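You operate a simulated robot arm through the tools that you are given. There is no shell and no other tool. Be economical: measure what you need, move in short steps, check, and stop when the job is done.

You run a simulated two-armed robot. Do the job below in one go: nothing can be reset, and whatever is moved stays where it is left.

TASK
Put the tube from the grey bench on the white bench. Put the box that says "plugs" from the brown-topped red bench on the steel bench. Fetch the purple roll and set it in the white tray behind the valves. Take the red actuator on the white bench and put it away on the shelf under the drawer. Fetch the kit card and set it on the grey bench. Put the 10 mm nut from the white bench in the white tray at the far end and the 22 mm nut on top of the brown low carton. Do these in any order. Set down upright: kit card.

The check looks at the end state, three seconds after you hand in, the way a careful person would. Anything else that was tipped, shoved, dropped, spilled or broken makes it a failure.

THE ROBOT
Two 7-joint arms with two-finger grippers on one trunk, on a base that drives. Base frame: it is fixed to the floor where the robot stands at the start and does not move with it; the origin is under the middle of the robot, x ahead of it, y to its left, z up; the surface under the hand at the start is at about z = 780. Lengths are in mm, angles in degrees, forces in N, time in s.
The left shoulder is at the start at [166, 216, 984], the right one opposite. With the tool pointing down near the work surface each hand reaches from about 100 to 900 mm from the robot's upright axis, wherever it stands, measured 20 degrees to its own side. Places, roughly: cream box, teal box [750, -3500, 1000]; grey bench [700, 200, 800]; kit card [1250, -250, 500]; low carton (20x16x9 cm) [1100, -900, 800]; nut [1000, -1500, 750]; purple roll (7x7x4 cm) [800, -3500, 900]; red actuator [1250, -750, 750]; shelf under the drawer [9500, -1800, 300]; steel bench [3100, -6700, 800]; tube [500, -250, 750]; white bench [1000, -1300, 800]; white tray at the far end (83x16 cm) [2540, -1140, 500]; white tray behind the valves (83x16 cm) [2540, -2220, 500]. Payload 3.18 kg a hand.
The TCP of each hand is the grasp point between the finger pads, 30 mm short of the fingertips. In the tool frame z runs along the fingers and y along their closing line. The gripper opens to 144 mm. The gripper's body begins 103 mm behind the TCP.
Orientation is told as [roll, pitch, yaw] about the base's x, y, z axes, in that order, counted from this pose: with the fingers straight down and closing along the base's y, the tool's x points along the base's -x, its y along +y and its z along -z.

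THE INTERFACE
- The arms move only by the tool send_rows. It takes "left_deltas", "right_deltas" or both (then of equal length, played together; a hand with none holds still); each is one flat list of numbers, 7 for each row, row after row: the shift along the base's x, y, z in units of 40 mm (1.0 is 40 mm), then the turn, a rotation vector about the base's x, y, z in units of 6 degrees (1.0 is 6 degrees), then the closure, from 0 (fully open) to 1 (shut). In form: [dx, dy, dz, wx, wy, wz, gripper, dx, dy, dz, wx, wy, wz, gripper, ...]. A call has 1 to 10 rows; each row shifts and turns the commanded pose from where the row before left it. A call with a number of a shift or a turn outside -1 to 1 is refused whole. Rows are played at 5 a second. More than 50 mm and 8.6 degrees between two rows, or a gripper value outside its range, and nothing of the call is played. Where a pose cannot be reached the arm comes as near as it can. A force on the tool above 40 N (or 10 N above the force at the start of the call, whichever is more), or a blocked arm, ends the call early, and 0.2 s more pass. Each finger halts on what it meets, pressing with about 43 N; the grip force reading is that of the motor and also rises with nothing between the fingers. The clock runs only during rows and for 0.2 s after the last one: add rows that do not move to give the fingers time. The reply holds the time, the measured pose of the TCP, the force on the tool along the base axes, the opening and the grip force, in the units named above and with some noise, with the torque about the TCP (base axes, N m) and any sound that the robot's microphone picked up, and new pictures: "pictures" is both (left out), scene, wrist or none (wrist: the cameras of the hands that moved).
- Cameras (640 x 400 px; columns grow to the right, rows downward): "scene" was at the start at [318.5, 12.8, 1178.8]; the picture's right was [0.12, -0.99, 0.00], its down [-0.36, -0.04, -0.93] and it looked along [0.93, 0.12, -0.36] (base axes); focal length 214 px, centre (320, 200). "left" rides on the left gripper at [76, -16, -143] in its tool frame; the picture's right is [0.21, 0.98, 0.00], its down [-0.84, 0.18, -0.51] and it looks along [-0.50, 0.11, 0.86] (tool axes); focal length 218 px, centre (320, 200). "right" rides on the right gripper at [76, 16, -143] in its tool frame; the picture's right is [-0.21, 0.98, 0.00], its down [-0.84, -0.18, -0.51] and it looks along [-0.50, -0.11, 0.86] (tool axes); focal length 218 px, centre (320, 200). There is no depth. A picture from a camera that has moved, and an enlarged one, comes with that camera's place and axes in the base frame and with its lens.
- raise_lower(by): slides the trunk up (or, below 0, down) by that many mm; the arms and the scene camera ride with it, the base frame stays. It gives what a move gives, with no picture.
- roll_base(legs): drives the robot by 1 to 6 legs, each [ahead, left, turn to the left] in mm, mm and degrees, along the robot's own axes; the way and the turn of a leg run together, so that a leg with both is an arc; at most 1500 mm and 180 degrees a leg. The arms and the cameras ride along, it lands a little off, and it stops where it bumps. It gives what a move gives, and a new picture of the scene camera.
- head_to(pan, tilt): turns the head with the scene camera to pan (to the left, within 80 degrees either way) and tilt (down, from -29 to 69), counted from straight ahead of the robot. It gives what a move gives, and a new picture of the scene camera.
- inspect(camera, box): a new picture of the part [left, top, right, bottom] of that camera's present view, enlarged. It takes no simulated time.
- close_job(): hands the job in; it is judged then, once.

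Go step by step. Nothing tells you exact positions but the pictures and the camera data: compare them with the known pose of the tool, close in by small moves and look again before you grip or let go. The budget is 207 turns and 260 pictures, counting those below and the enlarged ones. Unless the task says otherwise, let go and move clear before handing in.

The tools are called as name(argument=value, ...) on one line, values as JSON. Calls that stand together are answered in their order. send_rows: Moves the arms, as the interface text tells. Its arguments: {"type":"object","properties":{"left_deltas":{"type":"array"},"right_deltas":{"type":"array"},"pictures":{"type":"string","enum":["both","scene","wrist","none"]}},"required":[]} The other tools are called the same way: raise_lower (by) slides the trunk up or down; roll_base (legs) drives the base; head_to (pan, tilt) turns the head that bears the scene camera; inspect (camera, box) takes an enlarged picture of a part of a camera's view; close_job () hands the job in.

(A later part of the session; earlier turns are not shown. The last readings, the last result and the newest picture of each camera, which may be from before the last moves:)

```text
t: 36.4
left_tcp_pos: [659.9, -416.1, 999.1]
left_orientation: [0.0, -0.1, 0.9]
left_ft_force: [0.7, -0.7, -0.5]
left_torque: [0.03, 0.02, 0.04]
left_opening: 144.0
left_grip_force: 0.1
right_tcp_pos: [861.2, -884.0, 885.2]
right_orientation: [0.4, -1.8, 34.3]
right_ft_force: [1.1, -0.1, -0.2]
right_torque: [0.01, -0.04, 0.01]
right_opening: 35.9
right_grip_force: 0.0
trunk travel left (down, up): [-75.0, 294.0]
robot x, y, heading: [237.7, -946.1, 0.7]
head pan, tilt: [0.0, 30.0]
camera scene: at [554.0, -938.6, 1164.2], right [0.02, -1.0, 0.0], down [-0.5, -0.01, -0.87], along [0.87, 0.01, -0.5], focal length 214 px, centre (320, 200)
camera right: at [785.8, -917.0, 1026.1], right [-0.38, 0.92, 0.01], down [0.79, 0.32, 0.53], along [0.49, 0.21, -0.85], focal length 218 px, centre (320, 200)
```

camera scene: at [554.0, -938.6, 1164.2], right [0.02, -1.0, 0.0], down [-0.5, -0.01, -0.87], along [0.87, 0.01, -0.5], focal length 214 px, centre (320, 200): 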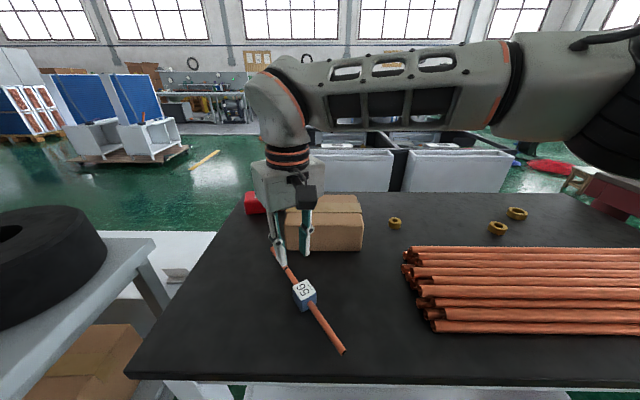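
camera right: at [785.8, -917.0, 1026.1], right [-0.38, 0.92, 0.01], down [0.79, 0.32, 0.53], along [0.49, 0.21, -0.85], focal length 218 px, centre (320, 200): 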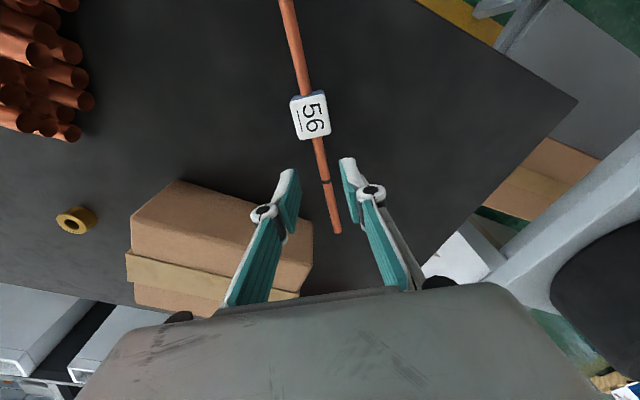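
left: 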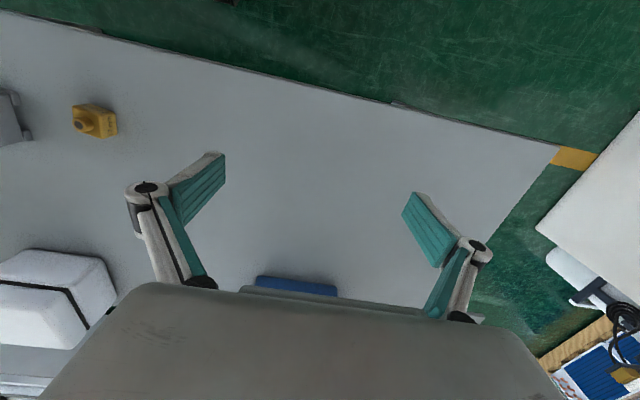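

Tube is placed. Now a closer look at the nuts.

inspect(camera="scene", box=[380, 200, 540, 245])

send_rows(right_deltas=[0, -0.6, 1, 0, 0, -0.9, 0.6, 0, -0.6, 1, 0, 0, -0.9, 0.6, 0, -1, 0.3, 0, 0, -1, 0.6, 0, -1, 0, 0, 0.3, -1, 0.6, 0.1, -1, 0, 0, 0, -1, 0.6, 0.1, -1, 0, 0, 0, -0.9, 0.6, 0.1, -1, 0, 0, 0, 0, 0.6, 0.1, -1, 0, 0, 0, 0, 0.6, 0.1, -1, 0, 0, 0, 0, 0.6, 0.1, -1, 0, 0, 0, 0, 0.6], pictures="both")

```text
4.00 times, centred on (460, 222) of scene
camera zoom: at [554.0, -938.6, 1164.2], right [0.02, -1.0, 0.0], down [-0.5, -0.01, -0.87], along [0.87, 0.01, -0.5], focal length 858 px, centre (-240, 110)
```

zoom: 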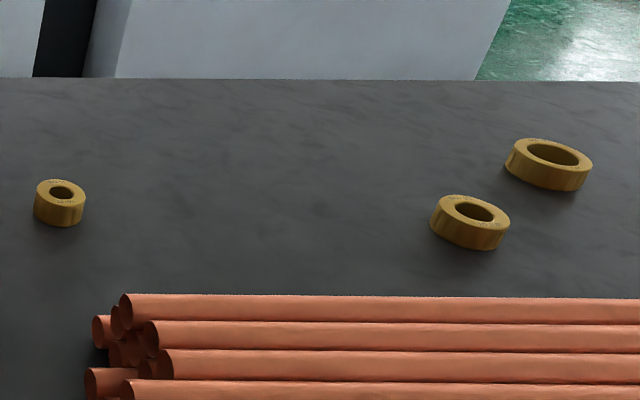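

```text
t: 38.6
left_tcp_pos: [659.8, -415.4, 998.1]
left_orientation: [0.0, -0.1, 1.1]
left_ft_force: [0.4, -0.2, -0.2]
left_torque: [-0.01, 0.02, -0.01]
left_opening: 144.2
left_grip_force: 0.1
right_tcp_pos: [883.2, -1213.0, 976.1]
right_orientation: [0.8, -0.1, 0.2]
right_ft_force: [-0.1, -0.2, 0.7]
right_torque: [-0.01, -0.01, 0.0]
right_opening: 57.6
right_grip_force: 0.1
right hand out of reach, approached as far as the arm can: row 10
trunk travel left (down, up): [-75.0, 294.0]
robot x, y, heading: [235.4, -945.0, 0.8]
head pan, tilt: [0.0, 30.0]
camera scene: at [553.9, -938.6, 1164.3], right [0.02, -1.0, 0.0], down [-0.5, -0.01, -0.87], along [0.87, 0.01, -0.5], focal length 214 px, centre (320, 200)
camera right: at [806.5, -1199.2, 1119.4], right [0.21, 0.98, 0.01], down [0.84, -0.18, 0.51], along [0.5, -0.09, -0.86], focal length 218 px, centre (320, 200)
```

scene: 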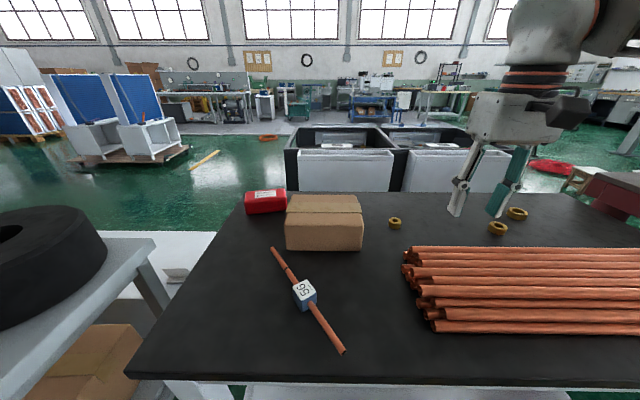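
right: 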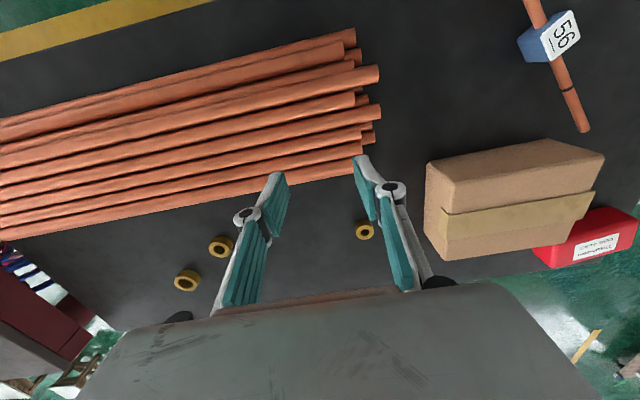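

inspect(camera="right", box=[160, 210, 400, 310])

head_to(pan=0, tilt=65)

```text
2.67 times, centred on (280, 260) of right
camera zoom: at [806.5, -1199.2, 1119.4], right [0.21, 0.98, 0.01], down [0.84, -0.18, 0.51], along [0.5, -0.09, -0.86], focal length 582 px, centre (427, 40)
```

zoom: 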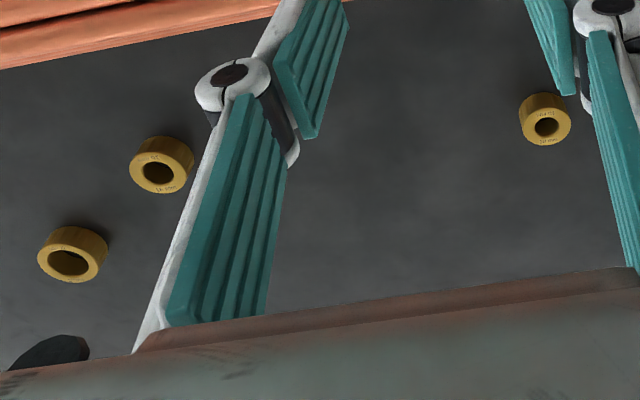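

```text
t: 39.6
left_tcp_pos: [660.7, -415.8, 1000.0]
left_orientation: [0.0, -0.2, 0.9]
left_ft_force: [0.1, -0.3, -0.1]
left_torque: [-0.01, -0.01, -0.03]
left_opening: 144.1
left_grip_force: 0.2
right_tcp_pos: [882.6, -1213.1, 976.8]
right_orientation: [0.8, -0.2, 0.1]
right_ft_force: [0.1, 0.1, 0.3]
right_torque: [0.0, -0.01, -0.01]
right_opening: 57.5
right_grip_force: 0.1
trunk travel left (down, up): [-75.0, 294.0]
robot x, y, heading: [233.9, -942.0, 1.0]
head pan, tilt: [0.0, 65.0]
camera scene: at [523.7, -939.0, 1116.9], right [0.02, -1.0, 0.0], down [-0.91, -0.01, -0.42], along [0.42, 0.01, -0.91], focal length 214 px, centre (320, 200)
```

scene: 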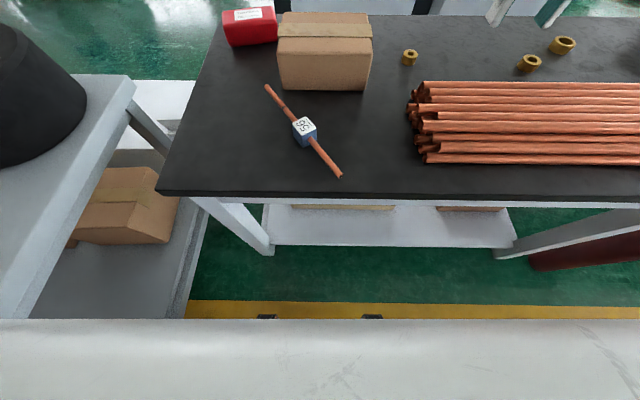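

roll_base(legs=[[90, 0, -1]])

```text
t: 40.7
left_tcp_pos: [755.7, -423.5, 999.7]
left_orientation: [0.0, -0.1, 0.0]
left_ft_force: [0.1, 0.0, -0.1]
left_torque: [-0.02, 0.04, 0.02]
left_opening: 144.0
left_grip_force: 0.0
right_tcp_pos: [966.8, -1223.8, 977.5]
right_orientation: [0.8, -0.2, -0.8]
right_ft_force: [0.2, 0.5, -0.6]
right_torque: [0.0, 0.01, -0.02]
right_opening: 57.8
right_grip_force: 0.1
trunk travel left (down, up): [-75.0, 294.0]
robot x, y, heading: [324.4, -950.1, -0.0]
head pan, tilt: [0.0, 65.0]
camera scene: at [610.8, -943.5, 1116.9], right [0.0, -1.0, 0.0], down [-0.91, 0.0, -0.42], along [0.42, 0.0, -0.91], focal length 214 px, centre (320, 200)
```

scene: 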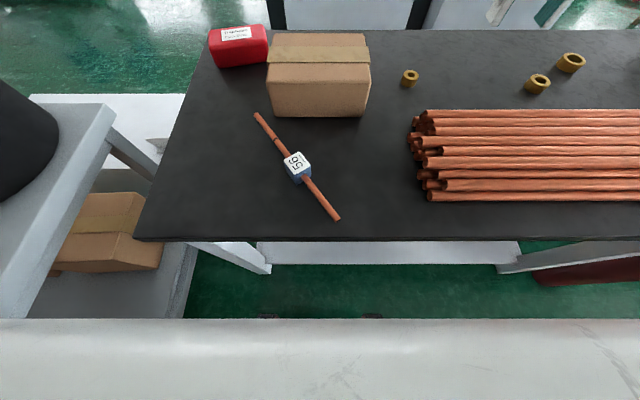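

send_rows(right_deltas=[0.86, 0.36, -0.5, 0, 0, 0, 0.55, 0.86, 0.36, -0.5, 0, 0, 0, 0.55, 0.86, 0.36, -0.5, 0, 0, 0, 0.55, 0.6, 0.3, -0.5, 0, 0, 0, 0.55, 0, 0, 0, 0, 0, 0, 0.55], pictures="wrist")

inspect(camera="right", box=[270, 140, 390, 220])

```text
t: 41.9
left_tcp_pos: [755.5, -423.3, 999.6]
left_orientation: [0.0, -0.1, 0.0]
left_ft_force: [0.3, 0.0, -0.6]
left_torque: [-0.01, 0.0, 0.01]
left_opening: 144.1
left_grip_force: 0.0
right_tcp_pos: [998.9, -1212.3, 959.2]
right_orientation: [0.9, -0.6, -1.4]
right_ft_force: [0.4, 0.4, -1.2]
right_torque: [0.01, -0.01, 0.0]
right_opening: 64.7
right_grip_force: 0.0
right hand out of reach, approached as far as the arm can: row 1, 2, 3, 4
trunk travel left (down, up): [-75.0, 294.0]
robot x, y, heading: [322.7, -945.3, -0.1]
head pan, tilt: [0.0, 65.0]
camera right: at [921.4, -1196.9, 1102.4], right [0.23, 0.97, 0.02], down [0.83, -0.21, 0.51], along [0.5, -0.1, -0.86], focal length 218 px, centre (320, 200)
```

right: 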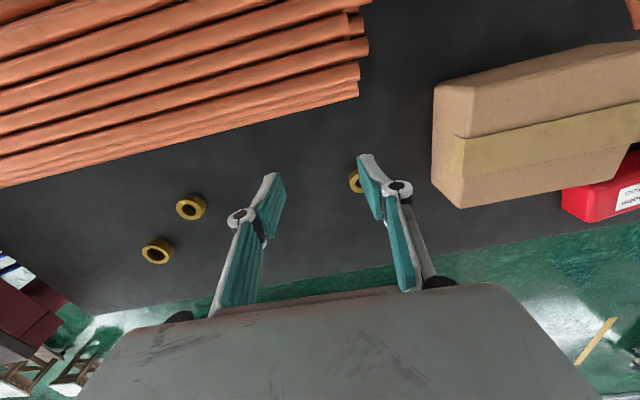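

```text
5.00 times, centred on (330, 180) of right
camera zoom: at [921.4, -1196.9, 1102.4], right [0.23, 0.97, 0.02], down [0.83, -0.21, 0.51], along [0.5, -0.1, -0.86], focal length 1091 px, centre (270, 300)
```

zoom: 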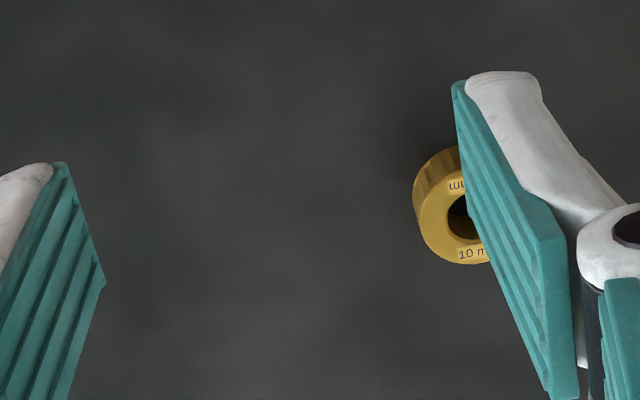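

Nut A reads "10 mm". The reach is limited up high, so I'll come down then extend.

send_rows(right_deltas=[0.2, 0.6, -1, 0, 0, 0.1, 0.55, 0.3, 0.5, -0.9, 0, 0, 0.1, 0.55, 0.8, 0, -0.5, 0, 0, 0, 0.55, 0.8, 0, 0, 0, 0, 0, 0.55, 0.6, 0, 0, 0, 0, 0, 0.55, 0, 0, 0, 0, 0, 0, 0.55], pictures="wrist")

```text
t: 43.3
left_tcp_pos: [754.4, -422.0, 999.3]
left_orientation: [-0.1, -0.1, 0.1]
left_ft_force: [-0.6, 0.0, 0.4]
left_torque: [-0.02, 0.03, 0.01]
left_opening: 143.8
left_grip_force: 0.1
right_tcp_pos: [1075.4, -1167.6, 862.5]
right_orientation: [0.7, -0.1, 0.4]
right_ft_force: [-0.1, -0.1, 1.1]
right_torque: [-0.03, 0.02, -0.02]
right_opening: 64.9
right_grip_force: 0.0
right hand out of reach, approached as far as the arm can: row 4, 5
trunk travel left (down, up): [-75.0, 294.0]
robot x, y, heading: [326.3, -943.1, -0.1]
head pan, tilt: [0.0, 65.0]
camera right: at [996.9, -1154.6, 1006.5], right [0.2, 0.98, 0.01], down [0.84, -0.18, 0.51], along [0.5, -0.09, -0.86], focal length 218 px, centre (320, 200)
```

right: 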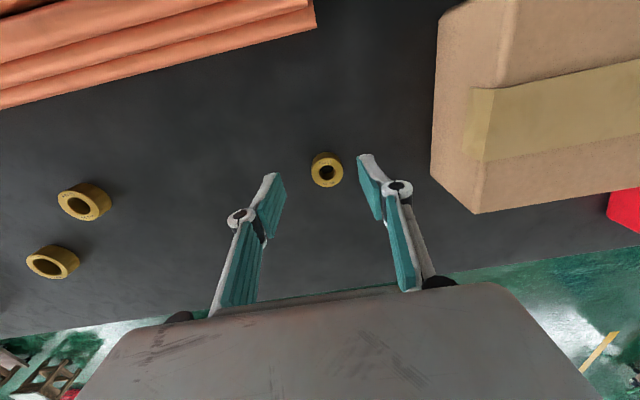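

send_rows(right_deltas=[0.2, 0.1, -0.8, 0, 0, 0, 0.55, 0.2, 0, -0.5, 0, 0, 0, 0.55, 0, 0, 0, 0, 0, 0, 0.55], pictures="wrist")

```text
t: 44.1
left_tcp_pos: [754.5, -422.2, 1000.1]
left_orientation: [0.0, -0.1, 0.0]
left_ft_force: [1.3, -0.1, -0.1]
left_torque: [0.03, 0.0, 0.01]
left_opening: 143.9
left_grip_force: 0.0
right_tcp_pos: [1089.4, -1164.8, 812.2]
right_orientation: [0.8, -0.2, 0.3]
right_ft_force: [-0.4, 0.5, -1.1]
right_torque: [-0.02, 0.0, 0.0]
right_opening: 64.6
right_grip_force: 0.1
trunk travel left (down, up): [-75.0, 294.0]
robot x, y, heading: [319.5, -945.1, -0.2]
head pan, tilt: [0.0, 65.0]
camera right: at [1011.1, -1152.0, 954.9], right [0.2, 0.98, 0.02], down [0.84, -0.18, 0.51], along [0.5, -0.09, -0.86], focal length 218 px, centre (320, 200)
```

right: 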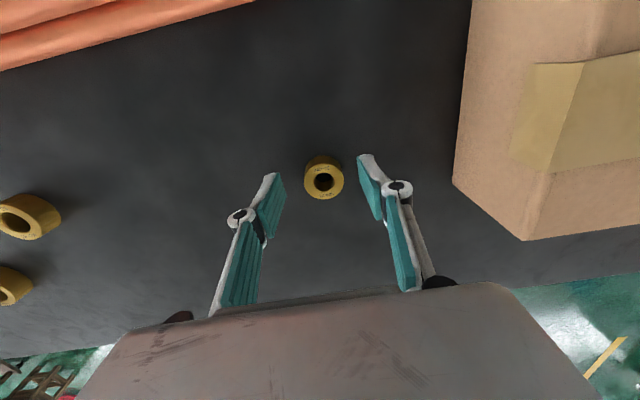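

send_rows(right_deltas=[0.1, 0.03, -0.5, 0, 0, 0, 0.55, 0, 0, 0, 0, 0, 0, 0.7, 0, 0, 0, 0, 0, 0, 0.85, 0, 0, 0, 0, 0, 0, 1, 0, 0, 0, 0, 0, 0, 1, 0, 0, 0, 0, 0, 0, 1], pictures="wrist")

```text
t: 45.5
left_tcp_pos: [755.4, -421.8, 999.0]
left_orientation: [-0.1, -0.3, 0.0]
left_ft_force: [-0.2, 0.0, 0.6]
left_torque: [0.02, -0.01, -0.01]
left_opening: 144.0
left_grip_force: 0.0
right_tcp_pos: [1091.5, -1165.0, 789.7]
right_orientation: [1.0, -0.1, 0.5]
right_ft_force: [1.1, -0.6, 2.1]
right_torque: [0.04, -0.05, -0.01]
right_opening: 35.5
right_grip_force: 42.8
trunk travel left (down, up): [-75.0, 294.0]
robot x, y, heading: [318.2, -944.3, 0.2]
head pan, tilt: [0.0, 65.0]
camera right: at [1014.4, -1151.3, 933.7], right [0.2, 0.98, 0.02], down [0.84, -0.18, 0.51], along [0.5, -0.09, -0.86], focal length 218 px, centre (320, 200)
```

right: 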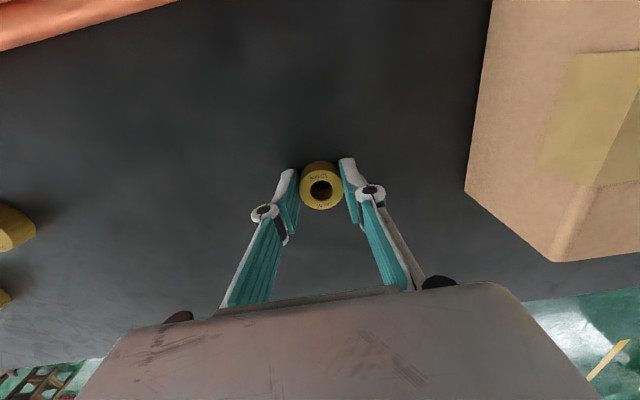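

Gripped at 35 mm. Lift gently and check.

send_rows(right_deltas=[0, 0, 0.3, 0, 0, 0, 1, 0, 0, 0.5, 0, 0, 0, 1, 0, 0, 0.8, 0, 0, 0, 1, -0.4, 0, 0.8, 0, 0, 0, 1, -0.8, 0, 0.5, 0, 0, 0, 1, -0.8, 0, 0.5, 0, 0, 0, 1, -0.8, 0, 0.5, 0, 0, 0, 1, 0, 0, 0, 0, 0, 0, 1], pictures="wrist")

```text
t: 47.3
left_tcp_pos: [755.7, -422.9, 998.0]
left_orientation: [0.0, -0.1, -0.1]
left_ft_force: [1.2, -0.8, -0.4]
left_torque: [-0.01, 0.01, -0.04]
left_opening: 143.8
left_grip_force: 0.1
right_tcp_pos: [982.0, -1163.5, 915.5]
right_orientation: [0.9, -0.1, 0.3]
right_ft_force: [0.5, -0.8, -1.6]
right_torque: [0.04, 0.01, -0.01]
right_opening: 35.3
right_grip_force: 42.9
right hand out of reach, approached as far as the arm can: row 3
trunk travel left (down, up): [-75.0, 294.0]
robot x, y, heading: [327.6, -945.1, -0.0]
head pan, tilt: [0.0, 65.0]
camera right: at [905.7, -1150.0, 1059.0], right [0.2, 0.98, 0.01], down [0.84, -0.18, 0.51], along [0.5, -0.09, -0.86], focal length 218 px, centre (320, 200)
```

right: 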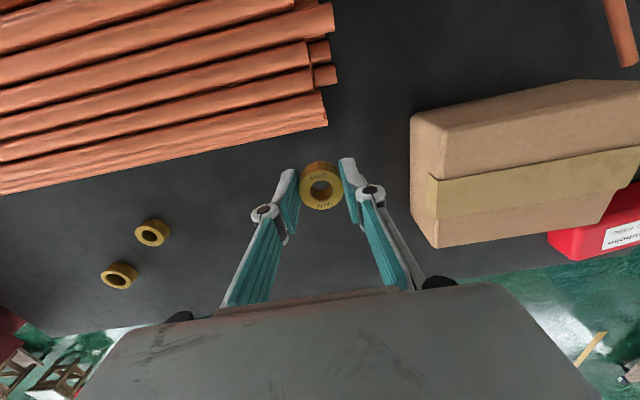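

Nut held. I'll retract and raise the right hand, then look to the right before driving.

send_rows(right_deltas=[-0.9, 0, 0.6, 0, 0, 0, 1, -0.9, 0, 0.6, 0, 0, 0, 1, -0.9, 0, 0.6, 0, 0, 0, 1, -0.9, 0, 0, 0, 0, 0, 1, -0.9, 0, 0, 0, 0, 0, 1, 0, 0, 0, 0, 0, 0, 1], pictures="none")

head_to(pan=-50, tilt=25)

```text
t: 48.7
left_tcp_pos: [755.9, -422.3, 998.6]
left_orientation: [0.1, -0.1, 0.1]
left_ft_force: [0.7, -0.4, 0.7]
left_torque: [-0.02, 0.02, 0.02]
left_opening: 143.9
left_grip_force: 0.2
right_tcp_pos: [798.5, -1164.6, 992.4]
right_orientation: [0.8, -0.2, 0.4]
right_ft_force: [0.8, 0.2, -1.1]
right_torque: [-0.01, 0.02, -0.01]
right_opening: 35.1
right_grip_force: 42.7
trunk travel left (down, up): [-75.0, 294.0]
robot x, y, heading: [322.2, -941.4, -0.1]
head pan, tilt: [0.0, 65.0]
```

```text
t: 49.9
left_tcp_pos: [755.4, -421.6, 1000.4]
left_orientation: [-0.1, -0.2, -0.1]
left_ft_force: [0.6, -0.4, 0.0]
left_torque: [-0.01, 0.04, 0.0]
left_opening: 144.2
left_grip_force: 0.0
right_tcp_pos: [797.3, -1164.2, 993.5]
right_orientation: [0.8, -0.2, 0.3]
right_ft_force: [-0.7, 0.7, -1.4]
right_torque: [0.02, 0.01, 0.0]
right_opening: 35.3
right_grip_force: 43.0
trunk travel left (down, up): [-75.0, 294.0]
robot x, y, heading: [319.3, -940.3, -0.2]
head pan, tilt: [-50.0, 25.0]
camera scene: at [609.0, -1014.0, 1172.4], right [-0.77, -0.64, 0.0], down [-0.27, 0.32, -0.91], along [0.58, -0.69, -0.42], focal length 214 px, centre (320, 200)
```

scene: 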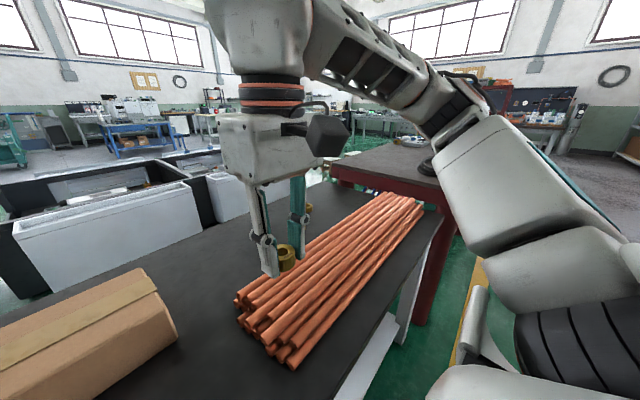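

roll_base(legs=[[-20, -830, 0]])

head_to(pan=0, tilt=45)

```text
t: 57.6
left_tcp_pos: [733.2, -1252.5, 998.3]
left_orientation: [0.0, -0.1, 0.1]
left_ft_force: [-0.5, -0.9, -0.5]
left_torque: [0.02, 0.01, 0.0]
left_opening: 143.9
left_grip_force: 0.0
right_tcp_pos: [778.7, -1993.6, 991.8]
right_orientation: [0.8, -0.1, 0.6]
right_ft_force: [-1.0, -0.2, -0.7]
right_torque: [-0.01, 0.05, 0.01]
right_opening: 35.1
right_grip_force: 42.9
trunk travel left (down, up): [-75.0, 294.0]
robot x, y, heading: [301.7, -1774.0, 0.0]
head pan, tilt: [-50.0, 25.0]
camera scene: at [589.3, -1844.3, 1172.5], right [-0.76, -0.64, 0.0], down [-0.27, 0.32, -0.91], along [0.58, -0.69, -0.42], focal length 214 px, centre (320, 200)
```

scene: 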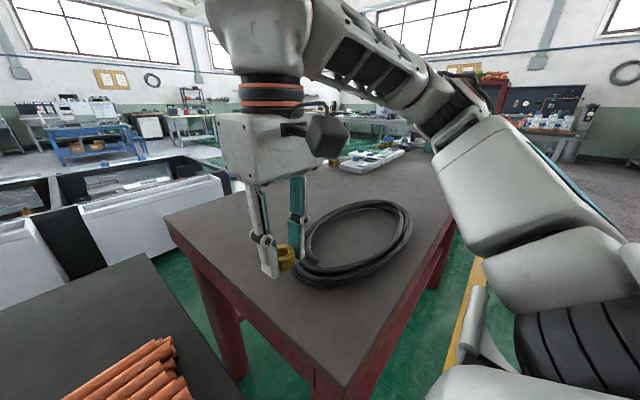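

```text
t: 58.8
left_tcp_pos: [731.1, -1252.5, 999.0]
left_orientation: [0.0, -0.2, 0.2]
left_ft_force: [0.4, -0.2, -0.1]
left_torque: [-0.01, -0.03, 0.01]
left_opening: 143.8
left_grip_force: 0.0
right_tcp_pos: [779.0, -1993.0, 992.1]
right_orientation: [0.8, -0.2, 0.6]
right_ft_force: [1.2, 0.0, -0.8]
right_torque: [-0.03, 0.01, 0.02]
right_opening: 35.1
right_grip_force: 42.8
trunk travel left (down, up): [-75.0, 294.0]
robot x, y, heading: [303.3, -1778.5, -0.0]
head pan, tilt: [0.0, 45.0]
camera scene: at [611.2, -1773.7, 1141.9], right [0.0, -1.0, 0.0], down [-0.71, 0.0, -0.71], along [0.71, 0.0, -0.71], focal length 214 px, centre (320, 200)
```

scene: 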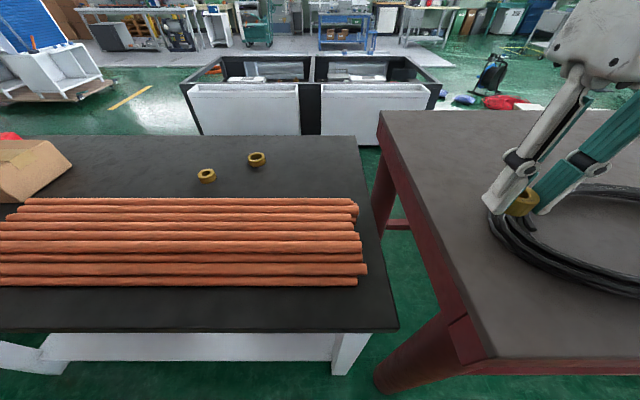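

raise_lower(by=200)

roll_base(legs=[[45, 0, 0]])

```text
t: 60.9
left_tcp_pos: [733.4, -1251.6, 1198.5]
left_orientation: [0.0, -0.1, 0.3]
left_ft_force: [0.0, 0.2, 0.7]
left_torque: [-0.01, 0.01, -0.04]
left_opening: 144.2
left_grip_force: 0.0
right_tcp_pos: [778.7, -1994.6, 1191.0]
right_orientation: [0.9, -0.2, 0.6]
right_ft_force: [0.1, -0.3, -1.6]
right_torque: [0.01, 0.01, -0.01]
right_opening: 35.1
right_grip_force: 43.0
trunk travel left (down, up): [-275.0, 94.0]
robot x, y, heading: [305.0, -1773.7, -0.0]
head pan, tilt: [0.0, 45.0]
```

```text
t: 61.8
left_tcp_pos: [779.4, -1252.0, 1198.2]
left_orientation: [0.0, -0.1, 0.2]
left_ft_force: [-0.1, 0.2, -0.5]
left_torque: [0.01, 0.11, 0.0]
left_opening: 143.8
left_grip_force: 0.0
right_tcp_pos: [825.0, -1992.6, 1192.5]
right_orientation: [0.8, -0.1, 0.6]
right_ft_force: [0.3, -0.1, -1.2]
right_torque: [0.0, 0.06, 0.0]
right_opening: 35.0
right_grip_force: 43.0
trunk travel left (down, up): [-275.0, 94.0]
robot x, y, heading: [346.6, -1775.2, 0.1]
head pan, tilt: [0.0, 45.0]
camera scene: at [483.3, -1773.8, 1368.5], right [0.0, -1.0, 0.0], down [-0.71, 0.0, -0.71], along [0.71, 0.0, -0.71], focal length 214 px, centre (320, 200)
```

scene: 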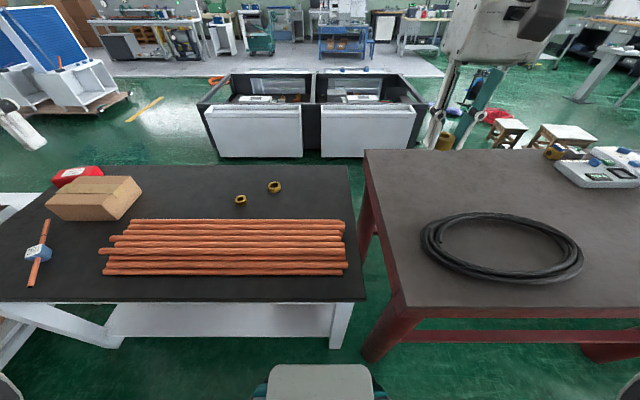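

send_rows(left_deltas=[0.7, -0.75, -0.65, 0, 0, 0, 0.35, 0.7, -0.75, -0.65, 0, 0, 0, 0.35, 0.7, -0.75, -0.65, 0, 0, 0, 0.35, 0.7, -0.75, -0.65, 0, 0, 0, 0.35, 0.7, -0.75, -0.65, 0, 0, 0, 0.35, 0.7, -0.75, -0.65, 0, 0, 0, 0.35, 0.7, -0.75, -0.65, 0, 0, 0, 0.35, 0.7, -0.75, -0.65, 0, 0, 0, 0.35, 0.7, -0.75, -0.65, 0, 0, 0, 0.35, 0.7, -0.75, -0.65, 0, 0, 0, 0.35], pictures="wrist")

```text
t: 64.0
left_tcp_pos: [960.5, -1363.6, 1052.7]
left_orientation: [0.0, -0.2, 0.2]
left_ft_force: [0.1, 0.7, 0.0]
left_torque: [-0.02, 0.03, 0.0]
left_opening: 93.6
left_grip_force: 0.0
left hand out of reach, approached as far as the arm can: row 4, 5, 6, 7, 8, 9, 10
right_tcp_pos: [824.0, -1992.9, 1192.6]
right_orientation: [0.8, -0.2, 0.6]
right_ft_force: [-0.5, 0.0, -1.0]
right_torque: [0.0, -0.01, 0.01]
right_opening: 35.1
right_grip_force: 43.1
trunk travel left (down, up): [-275.0, 94.0]
robot x, y, heading: [345.1, -1771.9, 0.3]
head pan, tilt: [0.0, 45.0]
camera left: at [883.5, -1380.5, 1197.2], right [-0.21, 0.98, 0.0], down [0.84, 0.18, 0.51], along [0.5, 0.11, -0.86], focal length 218 px, centre (320, 200)
```

left: 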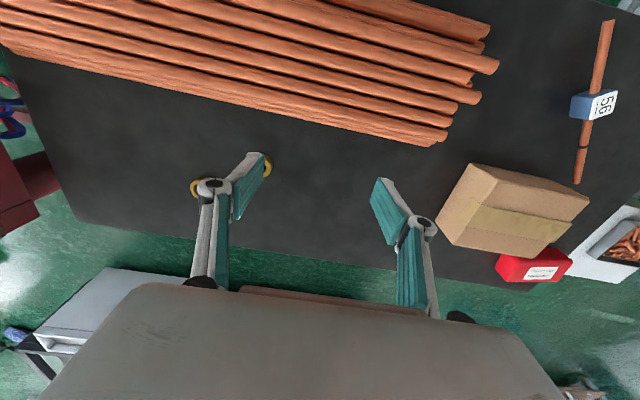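

Raising the trunk leaned it back and cost reach. I'll lift the left hand and lower the trunk again.

send_rows(left_deltas=[0, -0.5, 1, 0, 0, 0, 0.35, 0, -0.5, 1, 0, 0, 0, 0.35, 0, -0.5, 1, 0, 0, 0, 0.35, 0, -0.5, 0, 0, 0, 0, 0.35], pictures="none")

raise_lower(by=-200)

```text
t: 65.0
left_tcp_pos: [960.7, -1443.3, 1173.7]
left_orientation: [0.0, 0.0, 0.4]
left_ft_force: [0.2, -0.4, 0.9]
left_torque: [0.02, 0.0, 0.0]
left_opening: 93.5
left_grip_force: 0.0
right_tcp_pos: [824.1, -1993.9, 1191.7]
right_orientation: [0.8, -0.2, 0.6]
right_ft_force: [0.0, 0.0, -2.0]
right_torque: [-0.03, 0.02, -0.02]
right_opening: 35.2
right_grip_force: 42.8
trunk travel left (down, up): [-275.0, 94.0]
robot x, y, heading: [346.9, -1774.3, 0.2]
head pan, tilt: [0.0, 45.0]
```

```text
t: 67.2
left_tcp_pos: [960.0, -1446.5, 974.2]
left_orientation: [0.0, -0.3, 0.3]
left_ft_force: [0.1, 0.0, 0.5]
left_torque: [0.01, -0.03, -0.02]
left_opening: 93.7
left_grip_force: 0.0
right_tcp_pos: [822.2, -1994.4, 993.7]
right_orientation: [0.7, -0.3, 0.6]
right_ft_force: [-0.4, 0.0, -0.6]
right_torque: [0.0, -0.04, 0.01]
right_opening: 35.1
right_grip_force: 42.6
trunk travel left (down, up): [-75.0, 294.0]
robot x, y, heading: [348.0, -1776.2, 0.0]
head pan, tilt: [0.0, 45.0]
```

send_rows(left_deltas=[0.4, -0.85, -0.6, 0, 0, 0, 0.35, 0.4, -0.85, -0.6, 0, 0, 0, 0.35, 0.4, -0.85, -0.6, 0, 0, 0, 0.35, 0.6, -0.85, -0.5, 0, 0, 0, 0.35, 0.8, 0, -0.5, 0, 0, 0, 0.35, 0.8, 0, -0.4, 0, 0, 0, 0.35, 0.6, 0, 0, 0, 0, 0, 0.35, 0, 0, 0, 0, 0, 0, 0.35], pictures="wrist")

```text
t: 69.0
left_tcp_pos: [1088.4, -1510.7, 843.8]
left_orientation: [0.1, -0.1, 0.1]
left_ft_force: [0.7, 0.5, -0.5]
left_torque: [-0.04, 0.03, 0.01]
left_opening: 94.0
left_grip_force: 0.0
left hand out of reach, approached as far as the arm can: row 4, 5, 6, 7
right_tcp_pos: [823.9, -1994.5, 992.2]
right_orientation: [0.7, 0.0, 0.6]
right_ft_force: [0.8, 0.1, -0.9]
right_torque: [0.0, 0.03, 0.02]
right_opening: 35.2
right_grip_force: 42.6
trunk travel left (down, up): [-75.0, 294.0]
robot x, y, heading: [346.1, -1777.6, -0.0]
head pan, tilt: [0.0, 45.0]
camera left: at [1011.2, -1527.0, 987.7], right [-0.21, 0.98, 0.0], down [0.84, 0.18, 0.51], along [0.5, 0.11, -0.86], focal length 218 px, centre (320, 200)
```

left: 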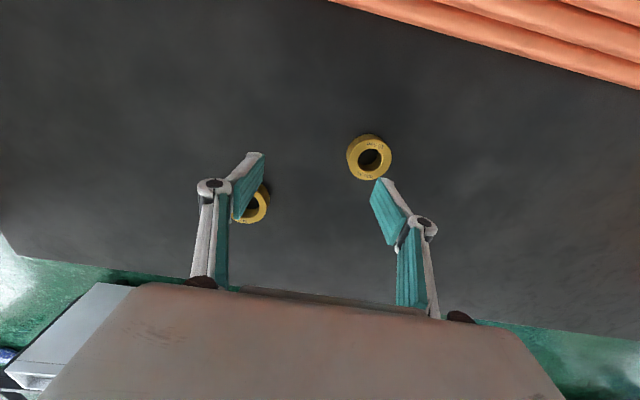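

roll_base(legs=[[38, 0, 0]])

```text
t: 69.9
left_tcp_pos: [1126.4, -1511.3, 842.8]
left_orientation: [0.0, -0.1, 0.3]
left_ft_force: [0.2, 0.2, -0.7]
left_torque: [0.0, 0.01, 0.02]
left_opening: 93.4
left_grip_force: 0.1
right_tcp_pos: [862.2, -1994.7, 992.0]
right_orientation: [0.8, -0.2, 0.7]
right_ft_force: [0.8, 1.2, -0.8]
right_torque: [0.0, 0.04, 0.02]
right_opening: 35.1
right_grip_force: 43.0
trunk travel left (down, up): [-75.0, 294.0]
robot x, y, heading: [387.7, -1774.8, 0.3]
head pan, tilt: [0.0, 45.0]
camera scene: at [695.1, -1773.5, 1141.6], right [0.0, -1.0, 0.0], down [-0.71, 0.0, -0.71], along [0.71, 0.0, -0.71], focal length 214 px, centre (320, 200)
```

scene: 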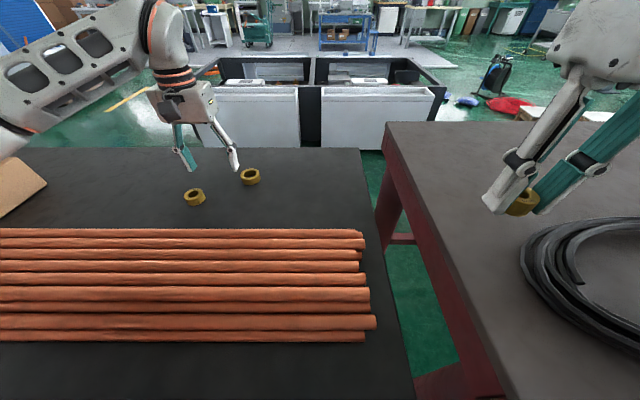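

send_rows(left_deltas=[0, -0.8, -0.1, 0, 0, 0, 0.35, 0.2, -0.8, -0.1, 0, 0, 0, 0.35, 0.5, 0, 0, 0, 0, 0, 0.35, 0, 0, 0, 0, 0, 0, 0.35], pictures="wrist")

inspect(camera="left", box=[260, 120, 440, 240])

```text
t: 70.9
left_tcp_pos: [1132.1, -1504.6, 844.3]
left_orientation: [-0.1, -0.2, 0.3]
left_ft_force: [0.0, 0.2, 0.0]
left_torque: [0.01, 0.01, -0.03]
left_opening: 93.4
left_grip_force: 0.1
left hand out of reach, approached as far as the arm can: row 1, 2, 3
right_tcp_pos: [860.7, -1993.1, 991.7]
right_orientation: [0.8, -0.1, 0.7]
right_ft_force: [-0.7, 0.5, -1.4]
right_torque: [0.0, 0.01, -0.02]
right_opening: 34.9
right_grip_force: 43.2
trunk travel left (down, up): [-75.0, 294.0]
robot x, y, heading: [386.0, -1770.2, -0.0]
head pan, tilt: [0.0, 45.0]
camera left: at [1055.8, -1521.3, 987.9], right [-0.21, 0.98, 0.0], down [0.84, 0.18, 0.51], along [0.5, 0.11, -0.86], focal length 218 px, centre (320, 200)
```

left: 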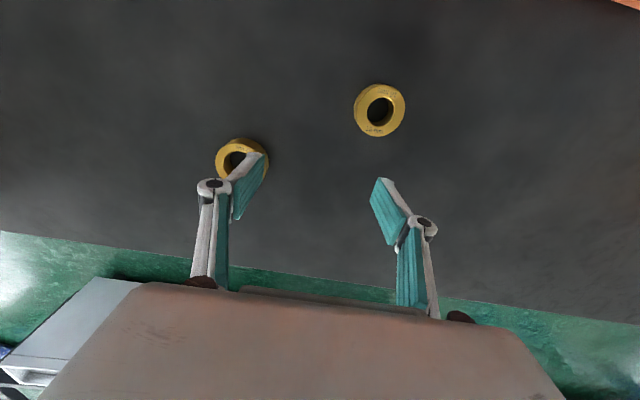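

```text
3.33 times, centred on (350, 180) of left
camera zoom: at [1055.8, -1521.3, 987.9], right [-0.21, 0.98, 0.0], down [0.84, 0.18, 0.51], along [0.5, 0.11, -0.86], focal length 728 px, centre (220, 267)
```

zoom: 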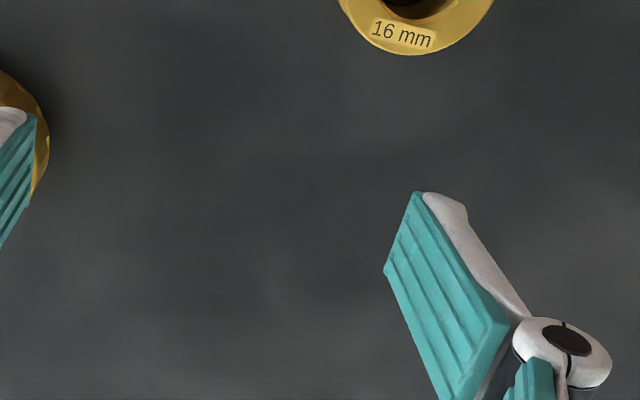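

Nut B is 16 mm, so C should be the 22 mm. My commanded pose has run ahead of the arm; I'll bring it back.

send_rows(left_deltas=[-0.8, 0.5, 0, 0, 0, 0, 0.35, -0.8, 0.5, 0, 0, 0, 0, 0.35, -0.75, 0.6, 0, 0, 0, 0, 0.35, 0, 0, 0, 0, 0, 0, 0.35], pictures="wrist")

```text
t: 71.9
left_tcp_pos: [1037.1, -1443.1, 847.1]
left_orientation: [0.1, -0.2, 0.2]
left_ft_force: [0.7, -0.2, -0.6]
left_torque: [0.02, 0.0, 0.02]
left_opening: 93.4
left_grip_force: 0.1
right_tcp_pos: [862.5, -1994.3, 991.6]
right_orientation: [0.8, -0.1, 0.6]
right_ft_force: [0.7, 0.8, -1.9]
right_torque: [-0.02, -0.01, -0.01]
right_opening: 35.2
right_grip_force: 42.4
trunk travel left (down, up): [-75.0, 294.0]
robot x, y, heading: [387.9, -1773.9, 0.2]
head pan, tilt: [0.0, 45.0]
camera left: at [960.1, -1459.4, 991.0], right [-0.21, 0.98, 0.0], down [0.84, 0.18, 0.51], along [0.5, 0.11, -0.86], focal length 218 px, centre (320, 200)
```

left: 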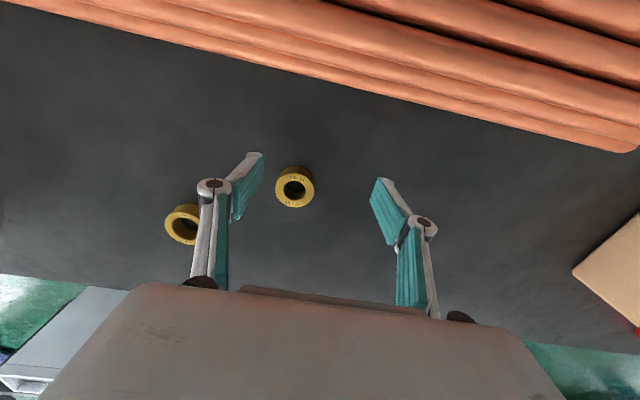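

send_rows(left_deltas=[0, -0.87, 0, 0, 0, 0, 0.35, 0, -0.87, 0, 0, 0, 0, 0.35, 0, -0.87, 0, 0, 0, 0, 0.35, 0, -0.87, 0, 0, 0, 0, 0.35, 0.4, 0, -0.6, 0, 0, 0, 0.35, 0.6, 0, -0.3, 0, 0, 0, 0.35, 0.3, 0, 0, 0, 0, 0, 0.35, 0, 0, 0, 0, 0, 0, 0.35], pictures="wrist")

```text
t: 73.7
left_tcp_pos: [1085.4, -1536.2, 820.9]
left_orientation: [-0.1, -0.2, 0.2]
left_ft_force: [-0.2, 0.0, 0.0]
left_torque: [-0.02, -0.02, 0.01]
left_opening: 93.5
left_grip_force: 0.1
left hand out of reach, approached as far as the arm can: row 4, 5, 6, 7
right_tcp_pos: [862.1, -1994.0, 993.1]
right_orientation: [0.9, -0.1, 0.7]
right_ft_force: [-1.1, 0.0, -1.1]
right_torque: [0.0, 0.02, 0.02]
right_opening: 35.1
right_grip_force: 43.2
trunk travel left (down, up): [-75.0, 294.0]
robot x, y, heading: [391.1, -1774.8, 0.1]
head pan, tilt: [0.0, 45.0]
camera left: at [1008.6, -1552.4, 965.8], right [-0.21, 0.98, 0.0], down [0.84, 0.18, 0.51], along [0.5, 0.11, -0.86], focal length 218 px, centre (320, 200)
```

left: 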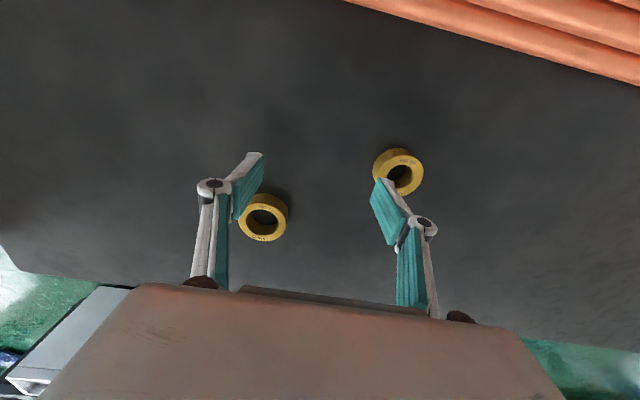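

Lateral inward reach is limiting at this wrist angle; a yawed wrist should go further, and the nuts are round. Testing.

send_rows(left_deltas=[0, 0, 0.6, 0, 0, -1, 0.35, -0.3, 0, 0, 0, 0, -1, 0.35, -0.3, 0, 0, 0, 0, -1, 0.35, 0, 0, 0, 0, 0, -1, 0.35, 0, 0, 0, 0, 0, -1, 0.35, 0, -0.6, 0, 0, 0, 0, 0.35, 0, -0.6, 0, 0, 0, 0, 0.35, 0, 0, 0, 0, 0, 0, 0.35], pictures="wrist")

```text
t: 75.5
left_tcp_pos: [1060.1, -1583.4, 846.6]
left_orientation: [0.0, -0.2, -29.8]
left_ft_force: [-1.0, 0.3, -0.5]
left_torque: [0.0, 0.0, 0.01]
left_opening: 93.4
left_grip_force: 0.0
right_tcp_pos: [861.6, -1993.9, 993.1]
right_orientation: [0.7, -0.1, 0.6]
right_ft_force: [-0.6, -0.1, -1.1]
right_torque: [-0.01, -0.03, 0.02]
right_opening: 35.3
right_grip_force: 43.2
trunk travel left (down, up): [-75.0, 294.0]
robot x, y, heading: [386.3, -1775.9, 0.2]
head pan, tilt: [0.0, 45.0]
camera left: at [985.6, -1558.4, 991.7], right [0.3, 0.95, 0.0], down [0.82, -0.26, 0.51], along [0.49, -0.16, -0.86], focal length 218 px, centre (320, 200)
```

left: 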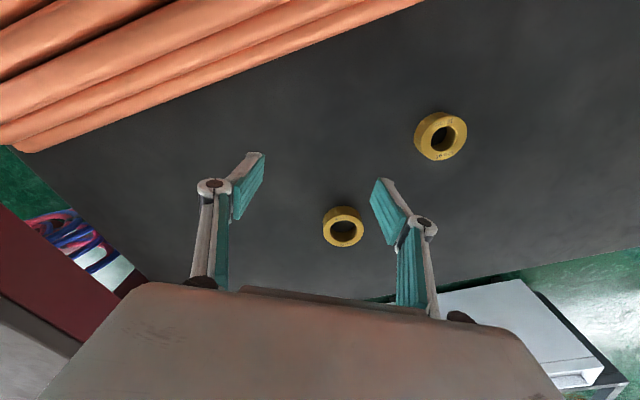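

send_rows(left_deltas=[0.8, 0, 0, 0, 0, 0, 0.35, 0.8, 0, -0.2, 0, 0, 0, 0.35, 0.6, 0, -0.2, 0, 0, 0, 0.35, 0, 0, 0, 0, 0, 0, 0.35], pictures="wrist")

inspect(camera="left", box=[260, 120, 400, 220])

```text
t: 76.5
left_tcp_pos: [1100.2, -1550.5, 841.3]
left_orientation: [0.0, -0.3, -29.8]
left_ft_force: [-0.7, -0.4, -0.2]
left_torque: [0.01, 0.01, 0.0]
left_opening: 93.9
left_grip_force: 0.0
left hand out of reach, approached as far as the arm can: row 1, 2, 3
right_tcp_pos: [861.5, -1993.5, 992.2]
right_orientation: [0.8, -0.3, 0.7]
right_ft_force: [0.2, 0.2, -0.7]
right_torque: [-0.03, 0.01, 0.0]
right_opening: 35.1
right_grip_force: 43.2
trunk travel left (down, up): [-75.0, 294.0]
robot x, y, heading: [384.0, -1773.9, 0.2]
head pan, tilt: [0.0, 45.0]
camera left: at [1025.7, -1526.5, 985.6], right [0.3, 0.95, 0.0], down [0.82, -0.26, 0.51], along [0.49, -0.16, -0.86], focal length 218 px, centre (320, 200)
```

left: 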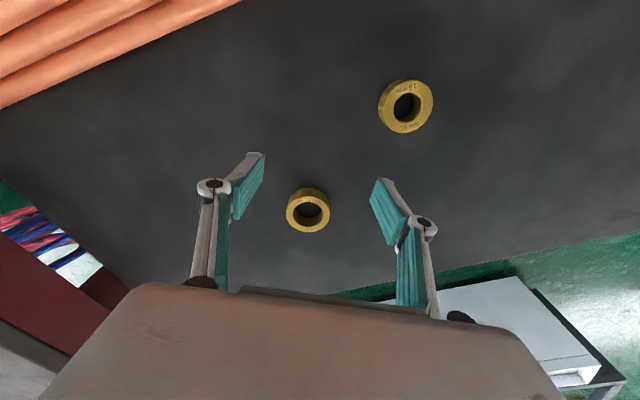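

```text
4.00 times, centred on (330, 170) of left
camera zoom: at [1025.7, -1526.5, 985.6], right [0.3, 0.95, 0.0], down [0.82, -0.26, 0.51], along [0.49, -0.16, -0.86], focal length 873 px, centre (280, 320)
```

zoom: 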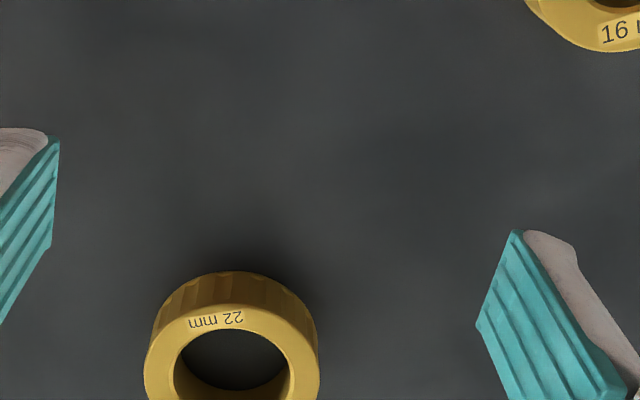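

"22 mm" confirmed. Turning the base a little clockwise brings the nut to the arm's best bearing.

roll_base(legs=[[0, 0, -9]])

```text
t: 77.5
left_tcp_pos: [1127.3, -1667.2, 841.4]
left_orientation: [0.0, -0.1, -38.8]
left_ft_force: [0.0, 0.3, -0.2]
left_torque: [0.06, -0.01, 0.02]
left_opening: 93.5
left_grip_force: 0.0
right_tcp_pos: [821.0, -2065.4, 992.4]
right_orientation: [0.9, -0.1, -8.5]
right_ft_force: [-0.9, -0.3, -1.7]
right_torque: [0.03, 0.01, -0.02]
right_opening: 35.0
right_grip_force: 42.9
trunk travel left (down, up): [-75.0, 294.0]
robot x, y, heading: [386.0, -1777.3, -9.1]
head pan, tilt: [0.0, 45.0]
camera scene: at [690.5, -1822.3, 1141.9], right [-0.15, -0.99, 0.0], down [-0.7, 0.11, -0.71], along [0.7, -0.11, -0.71], focal length 214 px, centre (320, 200)
```

scene: 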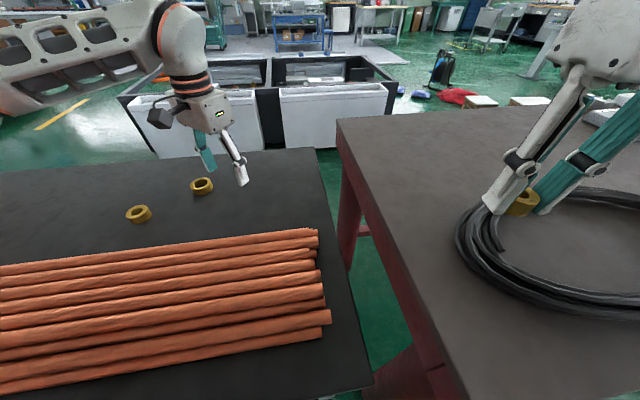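

send_rows(left_deltas=[0.2, 0.7, 0, 0, 0, 1, 0.35, 0.2, 0.7, 0, 0, 0, 1, 0.35, 0.27, 0.7, -0.2, 0, 0, 1, 0.35, 0, 0, 0, 0, 0, 0, 0.35], pictures="wrist")

```text
t: 78.5
left_tcp_pos: [1155.4, -1584.0, 832.3]
left_orientation: [0.0, -0.3, -20.8]
left_ft_force: [-0.5, 0.0, 0.1]
left_torque: [-0.03, 0.01, 0.02]
left_opening: 93.7
left_grip_force: 0.0
right_tcp_pos: [821.5, -2065.6, 992.6]
right_orientation: [0.8, -0.1, -8.4]
right_ft_force: [-0.5, 0.7, -0.8]
right_torque: [-0.02, -0.06, -0.04]
right_opening: 35.4
right_grip_force: 43.1
trunk travel left (down, up): [-75.0, 294.0]
robot x, y, heading: [387.5, -1774.4, -9.1]
head pan, tilt: [0.0, 45.0]
camera left: at [1078.0, -1570.7, 977.6], right [0.15, 0.99, 0.0], down [0.85, -0.13, 0.51], along [0.5, -0.08, -0.86], focal length 218 px, centre (320, 200)
```

left: 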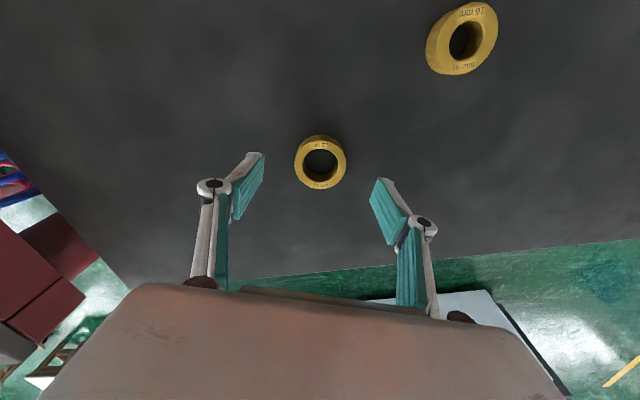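

send_rows(left_deltas=[0, 0, -0.6, 0, 0, 0, 0.35, 0, 0, -0.45, 0, 0, 0, 0.35, 0, 0, 0, 0, 0, 0, 0.5, 0, 0, 0, 0, 0, 0, 0.6, 0, 0, 0, 0, 0, 0, 0.8, 0, 0, 0, 0, 0, 0, 1, 0, 0, 0, 0, 0, 0, 1, 0, 0, 0, 0, 0, 0, 1], pictures="wrist")

```text
t: 80.3
left_tcp_pos: [1155.0, -1581.0, 791.5]
left_orientation: [0.1, -0.3, -20.9]
left_ft_force: [0.9, 1.2, 1.6]
left_torque: [-0.03, 0.0, 0.03]
left_opening: 48.9
left_grip_force: 42.7
right_tcp_pos: [821.6, -2066.1, 992.2]
right_orientation: [0.8, -0.1, -8.4]
right_ft_force: [0.1, 0.2, -1.0]
right_torque: [-0.02, -0.04, -0.03]
right_opening: 35.0
right_grip_force: 43.8
trunk travel left (down, up): [-75.0, 294.0]
robot x, y, heading: [386.2, -1772.3, -9.0]
head pan, tilt: [0.0, 45.0]
camera left: at [1076.6, -1568.2, 935.6], right [0.15, 0.99, 0.0], down [0.85, -0.13, 0.51], along [0.5, -0.08, -0.86], focal length 218 px, centre (320, 200)
```

left: 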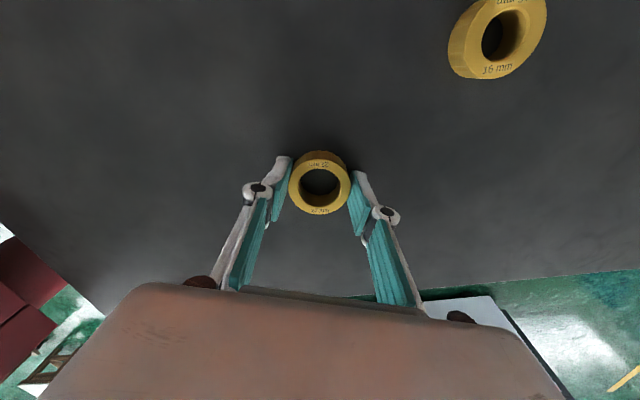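

send_rows(left_deltas=[0, 0, 0.5, 0, 0, 0, 1, -0.2, 0, 0.8, 0, 0, 0, 1, -0.6, 0.1, 0.8, 0, 0, 0, 1, -0.8, 0.1, 0.7, 0, 0, 0, 1, -0.8, 0.1, 0.6, 0, 0, 0, 1, -0.8, 0.2, 0.6, 0, 0, 0, 1, -0.8, 0.3, 0.5, 0, 0, 0, 1, -0.8, 0.3, 0.3, 0, 0, 0, 1, 0, 0, 0, 0, 0, 0, 1], pictures="wrist")

```text
t: 82.3
left_tcp_pos: [960.0, -1538.4, 979.9]
left_orientation: [0.0, -0.1, -20.8]
left_ft_force: [0.7, 0.3, -1.6]
left_torque: [0.02, 0.02, -0.03]
left_opening: 48.9
left_grip_force: 43.1
right_tcp_pos: [822.3, -2066.7, 990.6]
right_orientation: [0.9, -0.1, -8.4]
right_ft_force: [0.0, -0.3, -0.7]
right_torque: [-0.02, 0.0, 0.0]
right_opening: 35.3
right_grip_force: 42.9
trunk travel left (down, up): [-75.0, 294.0]
robot x, y, heading: [386.8, -1778.3, -9.0]
head pan, tilt: [0.0, 45.0]
camera left: at [883.0, -1526.1, 1125.0], right [0.15, 0.99, 0.0], down [0.85, -0.13, 0.51], along [0.5, -0.08, -0.86], focal length 218 px, centre (320, 200)
```

left: 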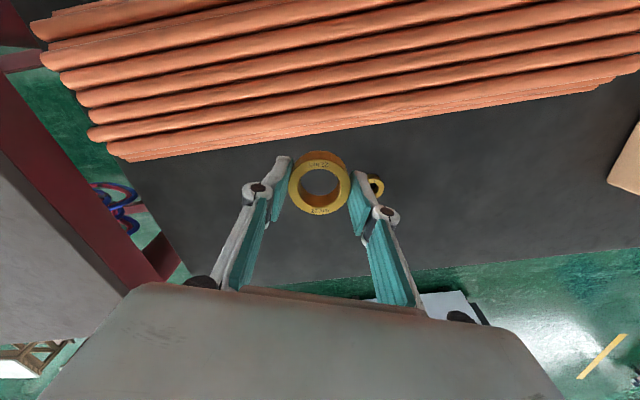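

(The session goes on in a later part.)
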